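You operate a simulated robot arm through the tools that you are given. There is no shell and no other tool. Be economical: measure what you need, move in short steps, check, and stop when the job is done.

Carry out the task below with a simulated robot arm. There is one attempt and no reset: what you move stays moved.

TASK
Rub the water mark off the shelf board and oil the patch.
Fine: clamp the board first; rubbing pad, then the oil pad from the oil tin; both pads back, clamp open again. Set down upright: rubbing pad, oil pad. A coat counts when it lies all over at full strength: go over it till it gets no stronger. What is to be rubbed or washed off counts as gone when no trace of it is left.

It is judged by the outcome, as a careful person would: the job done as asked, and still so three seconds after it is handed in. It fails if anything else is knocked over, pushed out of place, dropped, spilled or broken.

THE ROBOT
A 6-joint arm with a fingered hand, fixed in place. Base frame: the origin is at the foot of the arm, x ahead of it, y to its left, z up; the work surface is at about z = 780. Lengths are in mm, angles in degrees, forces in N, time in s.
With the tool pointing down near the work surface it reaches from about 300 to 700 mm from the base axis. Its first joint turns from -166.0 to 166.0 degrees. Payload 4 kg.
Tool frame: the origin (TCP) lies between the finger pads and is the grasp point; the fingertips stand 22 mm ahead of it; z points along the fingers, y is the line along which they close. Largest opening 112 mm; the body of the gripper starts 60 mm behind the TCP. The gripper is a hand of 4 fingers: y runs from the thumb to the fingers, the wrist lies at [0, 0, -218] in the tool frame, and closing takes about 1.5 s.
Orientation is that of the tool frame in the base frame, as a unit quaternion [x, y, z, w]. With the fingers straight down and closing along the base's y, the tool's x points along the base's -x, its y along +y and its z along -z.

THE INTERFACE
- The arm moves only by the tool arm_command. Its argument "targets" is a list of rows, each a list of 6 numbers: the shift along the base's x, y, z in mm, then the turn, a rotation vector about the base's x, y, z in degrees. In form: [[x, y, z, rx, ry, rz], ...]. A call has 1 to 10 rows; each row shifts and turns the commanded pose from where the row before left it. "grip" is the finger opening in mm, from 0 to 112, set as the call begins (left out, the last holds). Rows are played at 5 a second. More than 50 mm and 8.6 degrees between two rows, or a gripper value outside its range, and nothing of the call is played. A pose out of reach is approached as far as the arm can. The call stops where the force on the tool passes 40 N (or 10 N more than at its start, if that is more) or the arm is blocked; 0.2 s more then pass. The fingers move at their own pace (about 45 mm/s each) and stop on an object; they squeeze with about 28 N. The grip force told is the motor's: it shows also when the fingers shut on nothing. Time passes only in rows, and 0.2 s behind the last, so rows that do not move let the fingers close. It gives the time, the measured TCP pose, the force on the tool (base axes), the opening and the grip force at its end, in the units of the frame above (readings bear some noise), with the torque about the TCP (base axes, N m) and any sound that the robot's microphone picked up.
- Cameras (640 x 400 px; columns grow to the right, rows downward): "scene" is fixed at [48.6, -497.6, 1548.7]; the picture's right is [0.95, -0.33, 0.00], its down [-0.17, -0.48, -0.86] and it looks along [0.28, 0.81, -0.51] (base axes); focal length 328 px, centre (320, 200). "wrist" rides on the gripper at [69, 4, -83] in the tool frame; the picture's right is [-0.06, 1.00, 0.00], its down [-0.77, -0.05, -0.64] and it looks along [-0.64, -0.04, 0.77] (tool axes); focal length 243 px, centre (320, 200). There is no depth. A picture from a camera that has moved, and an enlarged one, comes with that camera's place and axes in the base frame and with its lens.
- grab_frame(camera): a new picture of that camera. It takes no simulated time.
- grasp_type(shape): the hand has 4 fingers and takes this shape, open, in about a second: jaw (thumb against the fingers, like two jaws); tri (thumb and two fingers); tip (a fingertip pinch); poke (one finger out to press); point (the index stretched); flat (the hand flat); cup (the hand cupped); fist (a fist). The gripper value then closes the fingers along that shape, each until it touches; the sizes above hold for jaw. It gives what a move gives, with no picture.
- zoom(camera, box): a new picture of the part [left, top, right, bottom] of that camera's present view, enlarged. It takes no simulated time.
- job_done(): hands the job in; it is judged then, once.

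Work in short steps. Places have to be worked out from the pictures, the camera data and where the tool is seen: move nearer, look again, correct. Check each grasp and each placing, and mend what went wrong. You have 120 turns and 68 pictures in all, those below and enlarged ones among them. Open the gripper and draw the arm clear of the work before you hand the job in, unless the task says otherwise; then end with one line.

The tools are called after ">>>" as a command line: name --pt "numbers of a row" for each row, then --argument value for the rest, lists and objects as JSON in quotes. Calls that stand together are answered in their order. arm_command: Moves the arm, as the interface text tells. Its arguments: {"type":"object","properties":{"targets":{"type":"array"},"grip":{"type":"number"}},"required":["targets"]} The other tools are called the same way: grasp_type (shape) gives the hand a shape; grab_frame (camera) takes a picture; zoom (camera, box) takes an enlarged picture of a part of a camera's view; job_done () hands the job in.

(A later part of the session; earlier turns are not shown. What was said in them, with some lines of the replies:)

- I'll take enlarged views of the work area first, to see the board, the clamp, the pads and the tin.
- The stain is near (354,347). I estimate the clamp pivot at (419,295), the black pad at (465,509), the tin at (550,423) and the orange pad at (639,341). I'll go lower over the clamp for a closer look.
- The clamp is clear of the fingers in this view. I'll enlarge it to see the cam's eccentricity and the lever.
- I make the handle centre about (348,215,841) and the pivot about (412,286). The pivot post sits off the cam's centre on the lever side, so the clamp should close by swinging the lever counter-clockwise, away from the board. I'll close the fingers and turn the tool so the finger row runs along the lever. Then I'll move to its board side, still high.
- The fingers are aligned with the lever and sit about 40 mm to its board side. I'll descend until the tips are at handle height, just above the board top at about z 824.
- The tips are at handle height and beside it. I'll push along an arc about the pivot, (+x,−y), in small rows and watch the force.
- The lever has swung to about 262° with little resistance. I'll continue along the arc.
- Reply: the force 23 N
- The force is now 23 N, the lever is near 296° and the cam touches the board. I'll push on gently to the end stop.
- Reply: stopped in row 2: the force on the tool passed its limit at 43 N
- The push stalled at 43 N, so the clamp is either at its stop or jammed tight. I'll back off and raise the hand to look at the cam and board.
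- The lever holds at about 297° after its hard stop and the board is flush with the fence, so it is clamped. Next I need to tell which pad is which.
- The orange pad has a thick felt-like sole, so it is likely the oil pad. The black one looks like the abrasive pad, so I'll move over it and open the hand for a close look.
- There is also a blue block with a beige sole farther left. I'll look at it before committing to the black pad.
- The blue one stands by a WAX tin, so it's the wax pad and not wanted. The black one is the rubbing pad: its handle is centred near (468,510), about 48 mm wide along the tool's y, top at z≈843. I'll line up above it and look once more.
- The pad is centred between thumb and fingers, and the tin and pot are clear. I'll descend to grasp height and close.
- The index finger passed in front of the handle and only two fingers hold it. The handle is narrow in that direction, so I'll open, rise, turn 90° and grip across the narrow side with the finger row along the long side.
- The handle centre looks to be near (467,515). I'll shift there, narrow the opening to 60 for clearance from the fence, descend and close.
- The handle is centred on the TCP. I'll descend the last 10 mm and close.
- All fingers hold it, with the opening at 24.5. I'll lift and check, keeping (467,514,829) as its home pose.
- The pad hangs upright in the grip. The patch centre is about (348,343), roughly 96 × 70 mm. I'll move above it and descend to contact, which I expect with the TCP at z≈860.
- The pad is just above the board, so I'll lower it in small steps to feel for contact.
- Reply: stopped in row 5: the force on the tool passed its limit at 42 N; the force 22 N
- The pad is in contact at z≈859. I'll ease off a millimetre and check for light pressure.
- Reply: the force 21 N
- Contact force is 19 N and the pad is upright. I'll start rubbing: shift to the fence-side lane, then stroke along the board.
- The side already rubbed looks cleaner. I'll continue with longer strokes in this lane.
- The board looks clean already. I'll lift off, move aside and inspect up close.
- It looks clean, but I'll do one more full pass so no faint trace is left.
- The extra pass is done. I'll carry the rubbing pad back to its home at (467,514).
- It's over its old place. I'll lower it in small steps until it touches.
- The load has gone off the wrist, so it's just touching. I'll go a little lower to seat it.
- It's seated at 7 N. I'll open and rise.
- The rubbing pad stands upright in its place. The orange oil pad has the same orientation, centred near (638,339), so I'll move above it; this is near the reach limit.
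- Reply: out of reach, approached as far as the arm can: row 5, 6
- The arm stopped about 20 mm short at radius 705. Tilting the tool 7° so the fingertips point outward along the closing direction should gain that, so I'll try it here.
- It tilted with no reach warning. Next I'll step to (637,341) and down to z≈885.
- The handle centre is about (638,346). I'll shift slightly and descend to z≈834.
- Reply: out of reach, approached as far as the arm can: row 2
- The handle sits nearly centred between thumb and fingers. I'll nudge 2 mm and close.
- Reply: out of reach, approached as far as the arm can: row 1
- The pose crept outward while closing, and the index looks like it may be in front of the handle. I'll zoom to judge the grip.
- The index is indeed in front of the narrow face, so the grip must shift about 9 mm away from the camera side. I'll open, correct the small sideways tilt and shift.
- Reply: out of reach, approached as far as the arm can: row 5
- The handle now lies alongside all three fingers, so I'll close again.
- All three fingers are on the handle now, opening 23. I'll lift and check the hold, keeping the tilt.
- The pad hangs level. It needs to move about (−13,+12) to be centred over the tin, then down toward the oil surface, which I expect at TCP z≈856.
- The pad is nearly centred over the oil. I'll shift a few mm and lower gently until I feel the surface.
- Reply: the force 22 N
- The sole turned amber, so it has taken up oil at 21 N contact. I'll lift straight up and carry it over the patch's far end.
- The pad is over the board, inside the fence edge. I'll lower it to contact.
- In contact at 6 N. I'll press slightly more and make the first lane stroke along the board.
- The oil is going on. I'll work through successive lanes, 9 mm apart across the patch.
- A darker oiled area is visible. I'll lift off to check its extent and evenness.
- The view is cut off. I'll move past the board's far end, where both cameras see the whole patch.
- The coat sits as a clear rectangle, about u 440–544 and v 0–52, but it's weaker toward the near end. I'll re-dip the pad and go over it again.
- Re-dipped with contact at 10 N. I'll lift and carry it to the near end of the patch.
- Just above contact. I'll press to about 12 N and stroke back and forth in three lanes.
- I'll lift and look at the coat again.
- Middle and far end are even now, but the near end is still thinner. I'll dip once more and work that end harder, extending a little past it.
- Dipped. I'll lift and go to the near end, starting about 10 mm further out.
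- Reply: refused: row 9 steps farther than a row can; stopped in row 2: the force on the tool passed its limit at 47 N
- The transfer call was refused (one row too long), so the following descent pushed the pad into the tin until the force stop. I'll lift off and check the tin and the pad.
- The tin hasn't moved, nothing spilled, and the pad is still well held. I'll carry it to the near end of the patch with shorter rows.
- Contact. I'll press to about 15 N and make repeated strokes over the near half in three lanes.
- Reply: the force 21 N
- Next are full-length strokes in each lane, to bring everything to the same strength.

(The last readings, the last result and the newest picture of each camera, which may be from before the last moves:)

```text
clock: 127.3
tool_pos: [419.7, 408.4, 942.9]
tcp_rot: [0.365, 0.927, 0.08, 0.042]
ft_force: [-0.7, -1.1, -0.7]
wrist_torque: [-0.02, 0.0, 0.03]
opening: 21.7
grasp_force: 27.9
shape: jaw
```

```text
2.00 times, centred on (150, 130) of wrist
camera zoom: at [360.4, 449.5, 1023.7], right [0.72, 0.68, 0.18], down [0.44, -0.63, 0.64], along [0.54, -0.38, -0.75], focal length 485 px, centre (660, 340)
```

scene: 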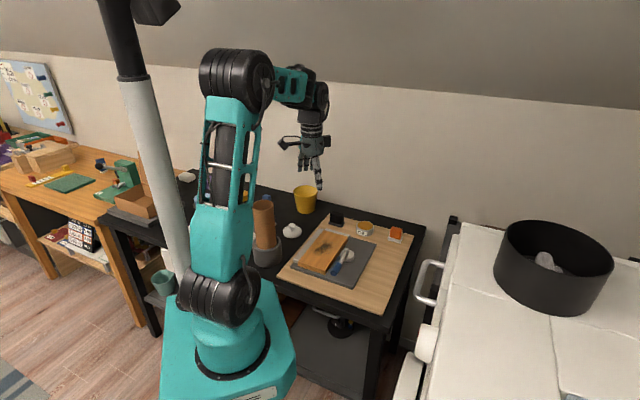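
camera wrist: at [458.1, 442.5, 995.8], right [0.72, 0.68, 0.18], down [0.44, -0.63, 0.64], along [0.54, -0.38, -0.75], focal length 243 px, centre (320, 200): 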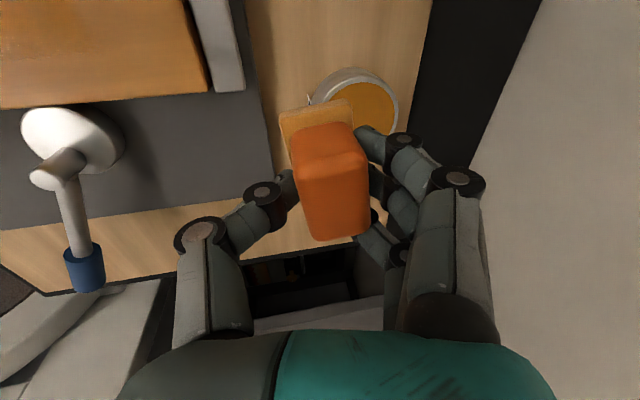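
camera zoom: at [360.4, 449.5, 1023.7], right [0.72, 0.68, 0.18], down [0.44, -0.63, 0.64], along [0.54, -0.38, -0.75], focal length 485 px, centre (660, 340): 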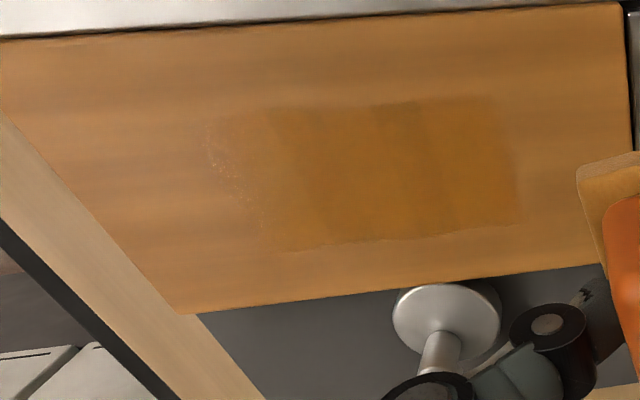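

The near end fades in this view, possibly just sheen at a low angle. I'll check from the scene camera's different angle.

>>> zoom --camera "scene" --box '[300, 230, 350, 270]'

```text
10.00 times, centred on (325, 250) of scene
camera zoom: at [48.6, -497.6, 1548.7], right [0.95, -0.33, 0.0], down [-0.17, -0.48, -0.86], along [0.28, 0.81, -0.51], focal length 3281 px, centre (270, -300)
```

zoom: 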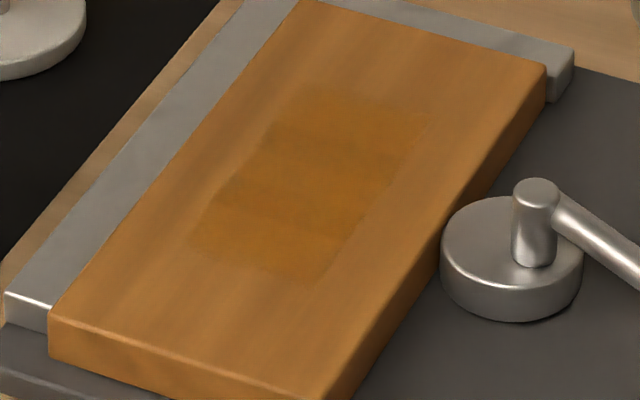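

From this angle the near end shows clear coverage and the far end looks fainter, so the fading is sheen that depends on the view. To be sure it's at full strength, I'll make one more complete pass with overlap at the ends.

>>> arm_command --pt "-29 -18.5 -20 0 0 0" --pt "0 0 -35 0 0 0" --pt "0 0 -20 0 0 0" --pt "0 0 -6 0 0 0" --pt "0 0 -2 0 0 0" --pt "0 0 -1 0 0 0" --pt "0 0 0 0 0 0"

```text
clock: 128.9
tool_pos: [391.8, 390.2, 858.7]
tcp_rot: [0.365, 0.926, 0.081, 0.042]
ft_force: [2.3, 0.2, 7.7]
wrist_torque: [0.0, 0.08, 0.03]
opening: 21.8
grasp_force: 28.1
shape: jaw
```

>>> arm_command --pt "-8 -8.6 -1 0 0 0" --pt "-8 -8.6 0 0 0 0" --pt "-8 -8.6 0 0 0 0" --pt "-8 -8.6 0 0 0 0" --pt "-8 -8.6 0 0 0 0" --pt "-8 -8.6 0 0 0 0" --pt "-8 -8.6 0 0 0 0" --pt "-8 -8.6 0 0 0 0" --pt "-8 -8.6 0 0 0 0" --pt "-8 -8.6 0 0 0 0"

>>> arm_command --pt "11 -10.5 -0.3 0 0 0" --pt "8 8.6 0 0 0 0" --pt "8 8.6 0 0 0 0" --pt "8 8.6 0 0 0 0" --pt "8 8.6 0 0 0 0" --pt "8 8.6 0 0 0 0" --pt "8 8.6 0 0 0 0" --pt "8 8.6 0 0 0 0" --pt "8 8.6 0 0 0 0" --pt "8 8.6 0 0 0 0"

>>> arm_command --pt "8 8.6 -0.3 0 0 0" --pt "10 -9.5 0 0 0 0" --pt "-8 -8.6 0 0 0 0" --pt "-8 -8.6 0 0 0 0" --pt "-8 -8.6 0 0 0 0" --pt "-8 -8.6 0 0 0 0" --pt "-8 -8.6 0 0 0 0" --pt "-8 -8.6 0 0 0 0" --pt "-8 -8.6 0 0 0 0" --pt "-8 -8.6 0 0 0 0"

>>> arm_command --pt "-8 -8.6 -0.3 0 0 0" --pt "-8 -8.6 0 0 0 0" --pt "0 0 10 0 0 0" --pt "0 0 30 0 0 0" --pt "0 0 35 0 0 0" --pt "0 0 0 0 0 0"

```text
clock: 131.1
tool_pos: [309.3, 305.9, 857.5]
tcp_rot: [0.366, 0.926, 0.08, 0.041]
ft_force: [4.2, 3.0, 9.6]
wrist_torque: [0.1, -0.01, -0.03]
opening: 21.4
grasp_force: 28.1
shape: jaw
```

```text
clock: 133.3
tool_pos: [392.9, 370.8, 857.7]
tcp_rot: [0.366, 0.926, 0.081, 0.041]
ft_force: [-5.2, -4.1, 13.7]
wrist_torque: [-0.01, 0.1, 0.05]
opening: 22.3
grasp_force: 28.4
shape: jaw
```

```text
clock: 135.5
tool_pos: [350.2, 302.6, 857.6]
tcp_rot: [0.365, 0.927, 0.08, 0.042]
ft_force: [3.2, 2.4, 13.7]
wrist_torque: [0.18, -0.03, -0.03]
opening: 22.0
grasp_force: 28.1
shape: jaw
```

```text
clock: 136.9
tool_pos: [331.1, 285.5, 931.2]
tcp_rot: [0.365, 0.926, 0.082, 0.041]
ft_force: [0.8, -1.0, -0.3]
wrist_torque: [-0.01, 0.04, 0.01]
opening: 20.9
grasp_force: 28.2
shape: jaw
```

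The oil coat is finished. I'll carry the oil pad back toward its original place, TCP about (642,336).

>>> arm_command --pt "44.5 7.2 0 0 0 0" --pt "44.5 7.2 0 0 0 0" --pt "44.5 7.2 0 0 0 0" --pt "44.5 7.2 0 0 0 0" --pt "44.5 7.2 -10 0 0 0" --pt "44.5 7.2 -15 0 0 0" --pt "44.5 7.2 -15 0 0 0" --pt "0 0 -20 0 0 0" --pt "0 0 -20 0 0 0" --pt "0 0 0 0 0 0"

>>> zoom --camera "scene" --box '[375, 207, 425, 247]'

```text
clock: 139.1
tool_pos: [641.4, 334.8, 852.2]
tcp_rot: [0.366, 0.926, 0.081, 0.041]
ft_force: [-0.3, -0.3, -1.0]
wrist_torque: [-0.04, 0.0, -0.04]
opening: 20.8
grasp_force: 27.9
shape: jaw
```

```text
10.00 times, centred on (400, 227) of scene
camera zoom: at [48.6, -497.6, 1548.7], right [0.95, -0.33, 0.0], down [-0.17, -0.48, -0.86], along [0.28, 0.81, -0.51], focal length 3281 px, centre (-480, -70)
```

zoom: 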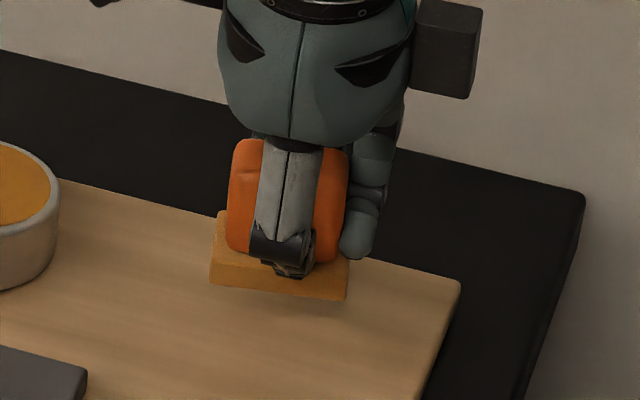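

The landing spot is within about 5 mm of the original, with roughly 6° of yaw slip. I'll correct both and lower to contact.

>>> arm_command --pt "-5 2 0 0 0 -3" --pt "0 0 0 0 0 -3" --pt "0 0 -10 0 0 0" --pt "0 0 -7 0 0 0" --pt "0 0 -3 0 0 0" --pt "0 0 -1.5 0 0 0" --pt "0 0 0 0 0 0"

```text
clock: 140.7
tool_pos: [639.5, 336.3, 829.6]
tcp_rot: [0.414, 0.906, 0.079, 0.045]
ft_force: [-0.4, -0.5, -1.1]
wrist_torque: [-0.02, 0.0, 0.03]
opening: 20.6
grasp_force: 27.7
shape: jaw
```

>>> arm_command --pt "0 0 -1 0 0 0" --pt "0 0 -1 0 0 0" --pt "0 0 -1 0 0 0" --pt "0 0 0 0 0 0"

```text
clock: 141.7
tool_pos: [638.3, 336.7, 827.8]
tcp_rot: [0.413, 0.906, 0.078, 0.045]
ft_force: [0.8, -0.9, -1.0]
wrist_torque: [-0.01, 0.03, 0.01]
opening: 20.6
grasp_force: 28.4
shape: jaw
```

>>> arm_command --pt "0 0 -1 0 0 0" --pt "0 0 -1 0 0 0" --pt "0 0 0 0 0 0"

```text
clock: 142.5
tool_pos: [639.3, 336.8, 826.3]
tcp_rot: [0.413, 0.906, 0.079, 0.045]
ft_force: [0.4, -0.3, 5.1]
wrist_torque: [0.05, 0.1, 0.04]
opening: 21.0
grasp_force: 28.3
shape: jaw
```

Seated at 5 N. I'll press slightly so it lies flat, then open and rise.

>>> arm_command --pt "0 0 -0.7 0 0 0" --pt "0 0 0 0 0 0"

>>> arm_command --pt "0 0 0 0 0 0" --pt "0 0 0 0 0 0" --pt "0 0 0 0 0 0" --pt "0 0 0 0 0 0" --pt "0 0 0 0 0 0" --pt "0 0 20 0 0 0" --pt "0 0 30 0 0 0" --pt "-10 -5 40 0 0 0" --pt "-20 -10 20 0 0 0" --grip 60

>>> zoom --camera "scene" --box '[320, 200, 430, 290]'

```text
clock: 143.1
tool_pos: [637.8, 337.9, 825.9]
tcp_rot: [0.413, 0.906, 0.079, 0.046]
ft_force: [-0.4, -0.2, 10.1]
wrist_torque: [0.0, 0.06, 0.04]
opening: 21.1
grasp_force: 27.8
shape: jaw
```

```text
clock: 145.1
tool_pos: [608.3, 323.0, 935.3]
tcp_rot: [0.414, 0.906, 0.077, 0.044]
ft_force: [1.0, 0.7, -0.7]
wrist_torque: [0.01, -0.02, 0.02]
opening: 59.3
grasp_force: 0.0
shape: jaw
```

```text
4.44 times, centred on (375, 245) of scene
camera zoom: at [48.6, -497.6, 1548.7], right [0.95, -0.33, 0.0], down [-0.17, -0.48, -0.86], along [0.28, 0.81, -0.51], focal length 1458 px, centre (76, 0)
```

zoom: 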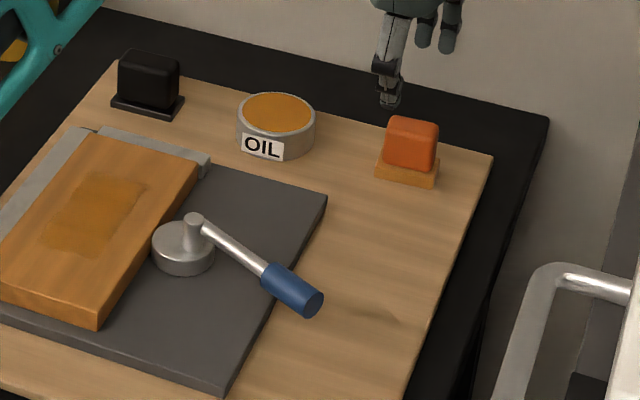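

The oil pad stands upright in its place, and the patch looks even. Next I'll open the clamp: straighten the tool, close the fingers and go to the outer (+x) side of the handle, near (496,221).

>>> arm_command --pt "-28 -25 0 -2.9 4.1 0" --pt "-28 -25 0 -2.9 4.1 0" --pt "-28 -26 0 0 0 0" --pt "-28 -26 -10 0 0 0" --pt "0 0 -10 0 0 0" --pt "0 0 0 0 0 0" --pt "0 0 0 0 0 0" --grip 0

>>> grab_frame --camera "wrist"

```text
clock: 146.7
tool_pos: [496.8, 219.7, 916.7]
tcp_rot: [0.415, 0.91, 0.002, 0.001]
ft_force: [0.3, 0.4, 0.2]
wrist_torque: [-0.01, 0.01, -0.01]
opening: 0.2
grasp_force: 27.5
shape: jaw
```

```text
1 pictures are left
camera wrist: at [454.0, 275.4, 999.1], right [0.8, 0.61, 0.01], down [0.46, -0.61, 0.64], along [0.39, -0.51, -0.77], focal length 243 px, centre (320, 200)
```

wrist: 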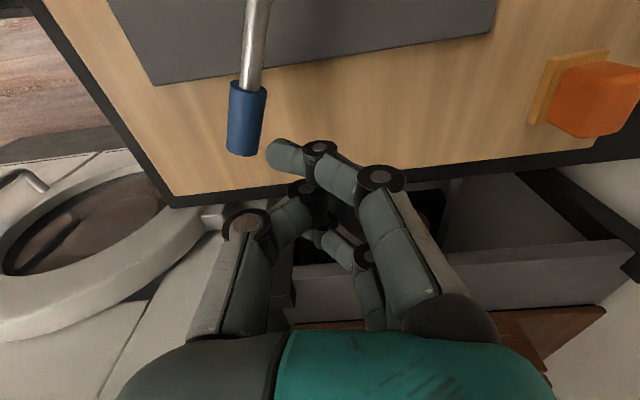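

The handle is about 50 mm to the thumb side, as planned. I'll descend to handle height and start pushing it back clockwise.

>>> arm_command --pt "0 0 -30 0 0 0" --pt "0 0 -25 0 0 0" --pt "0 0 -6 0 0 0" --pt "0 0 0 0 0 0"

>>> arm_command --pt "-8 -8 0 0 0 0" --pt "-8 -8 0 0 0 0" --pt "-8 -5 0 0 0 0" --pt "-8 -5 0 0 0 0" --pt "-8 -4 0 0 0 0" --pt "-8 -4 0 0 0 0" --pt "0 0 0 0 0 0"

```text
clock: 147.7
tool_pos: [496.7, 220.0, 854.2]
tcp_rot: [0.415, 0.91, 0.003, 0.001]
ft_force: [0.7, 0.6, 0.0]
wrist_torque: [-0.03, 0.02, -0.03]
opening: 0.0
grasp_force: 28.1
shape: jaw
```

```text
clock: 149.3
tool_pos: [446.3, 185.0, 853.9]
tcp_rot: [0.415, 0.91, 0.003, 0.001]
ft_force: [2.1, 1.0, -0.3]
wrist_torque: [-0.03, -0.02, -0.01]
opening: 0.2
grasp_force: 27.7
shape: jaw
```

The lever is moving freely at about 2 N. I'll follow the arc further back.

>>> arm_command --pt "-9 -2.5 0 0 0 0" --pt "-9 -1.5 0 0 0 0" --pt "-9 -0.5 0 0 0 0" --pt "-9 0.5 0 0 0 0" --pt "-9 1 0 0 0 0" --pt "0 0 0 0 0 0"

```text
clock: 150.7
tool_pos: [403.2, 183.2, 854.0]
tcp_rot: [0.415, 0.91, 0.002, 0.001]
ft_force: [1.6, 0.3, -0.6]
wrist_torque: [0.02, -0.02, 0.03]
opening: 0.0
grasp_force: 28.2
shape: jaw
```

Still pushing lightly. A few more steps should bring the lever to its starting angle of about 227°.

>>> arm_command --pt "-8 1.5 0 0 0 0" --pt "-8 2 0 0 0 0" --pt "-7 2.5 0 0 0 0" --pt "0 0 0 0 0 0"

```text
clock: 151.7
tool_pos: [380.0, 189.4, 853.6]
tcp_rot: [0.414, 0.91, 0.001, 0.001]
ft_force: [1.3, -0.2, -0.4]
wrist_torque: [-0.03, -0.02, 0.0]
opening: 0.0
grasp_force: 27.8
shape: jaw
```

By geometry the lever should be near 225–236°. I'll push about 6 mm more, then back away, rise and use the last picture to verify.

>>> arm_command --pt "-3 1.2 0 0 0 0" --pt "-3 1.4 0 0 0 0" --pt "0 0 0 0 0 0"

>>> arm_command --pt "15 -5 0 0 0 0" --pt "20 -5 5 0 0 0" --pt "15 -5 35 0 0 0" --pt "15 -5 40 0 0 0" --pt "20 -10 40 0 0 0" --pt "30 -10 40 0 0 0" --pt "30 0 30 0 0 0" --pt "0 0 0 0 0 0" --grip 60

>>> zoom --camera "scene" --box '[285, 190, 425, 290]'

```text
clock: 152.5
tool_pos: [376.8, 189.6, 853.6]
tcp_rot: [0.416, 0.909, 0.003, 0.003]
ft_force: [16.4, -14.1, 2.0]
wrist_torque: [-0.12, -0.1, 0.2]
opening: 0.1
grasp_force: 27.8
shape: jaw
```

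```text
refused: row 6 steps farther than a row can; nothing moved
```

```text
4.00 times, centred on (355, 240) of scene
camera zoom: at [48.6, -497.6, 1548.7], right [0.95, -0.33, 0.0], down [-0.17, -0.48, -0.86], along [0.28, 0.81, -0.51], focal length 1312 px, centre (180, 40)
```

zoom: 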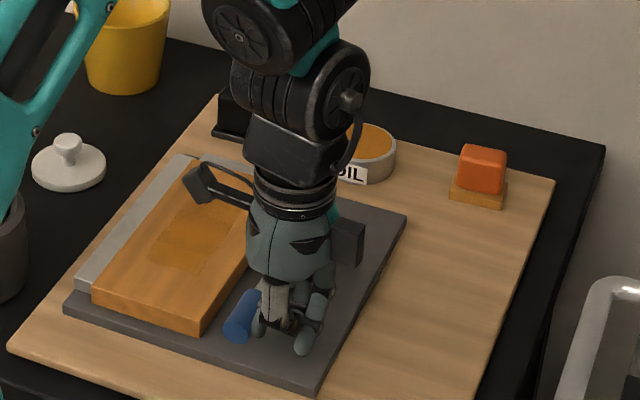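

The handle is back at (346,213), its original open position, and the 21 N force shows it's at its stop. I'll back away, rise in shorter rows and open the hand when clear.

>>> arm_command --pt "8 -6 0 0 0 0" --pt "15 -8 0 0 0 0" --pt "15 -5 20 0 0 0" --pt "10 -5 40 0 0 0" --pt "5 0 45 0 0 0" --pt "0 0 45 0 0 0" --pt "0 0 45 0 0 0" --pt "0 0 0 0 0 0"

>>> arm_command --pt "0 0 30 0 0 0" --pt "0 0 0 0 0 0" --pt "0 0 0 0 0 0" --pt "0 0 0 0 0 0" --pt "0 0 0 0 0 0" --pt "0 0 0 0 0 0" --grip 112

```text
clock: 154.3
tool_pos: [426.7, 166.9, 1052.1]
tcp_rot: [0.415, 0.91, 0.003, 0.001]
ft_force: [0.5, -0.1, -0.2]
wrist_torque: [-0.01, -0.01, -0.01]
opening: 0.1
grasp_force: 28.0
shape: jaw
```

```text
clock: 155.7
tool_pos: [427.1, 168.0, 1081.7]
tcp_rot: [0.415, 0.91, 0.003, 0.001]
ft_force: [0.5, 0.3, -0.4]
wrist_torque: [0.01, -0.01, 0.0]
opening: 112.1
grasp_force: 0.0
shape: jaw
```

The arm is clear, the hand is open, both pads are back upright and the clamp is open. I'm handing in the job.

>>> job_done

```text
The job is handed in.
```

I rubbed off the water mark and oiled the patch. Both pads are back upright in their places, and the clamp is open again. The coat looked even in the last pictures, though sheen made the ends hard to judge, so I went over the whole patch once more without a close-up afterwards. During one re-dip the oil pad was pressed too hard into the tin and the force stop cut in; nothing spilled or shifted.
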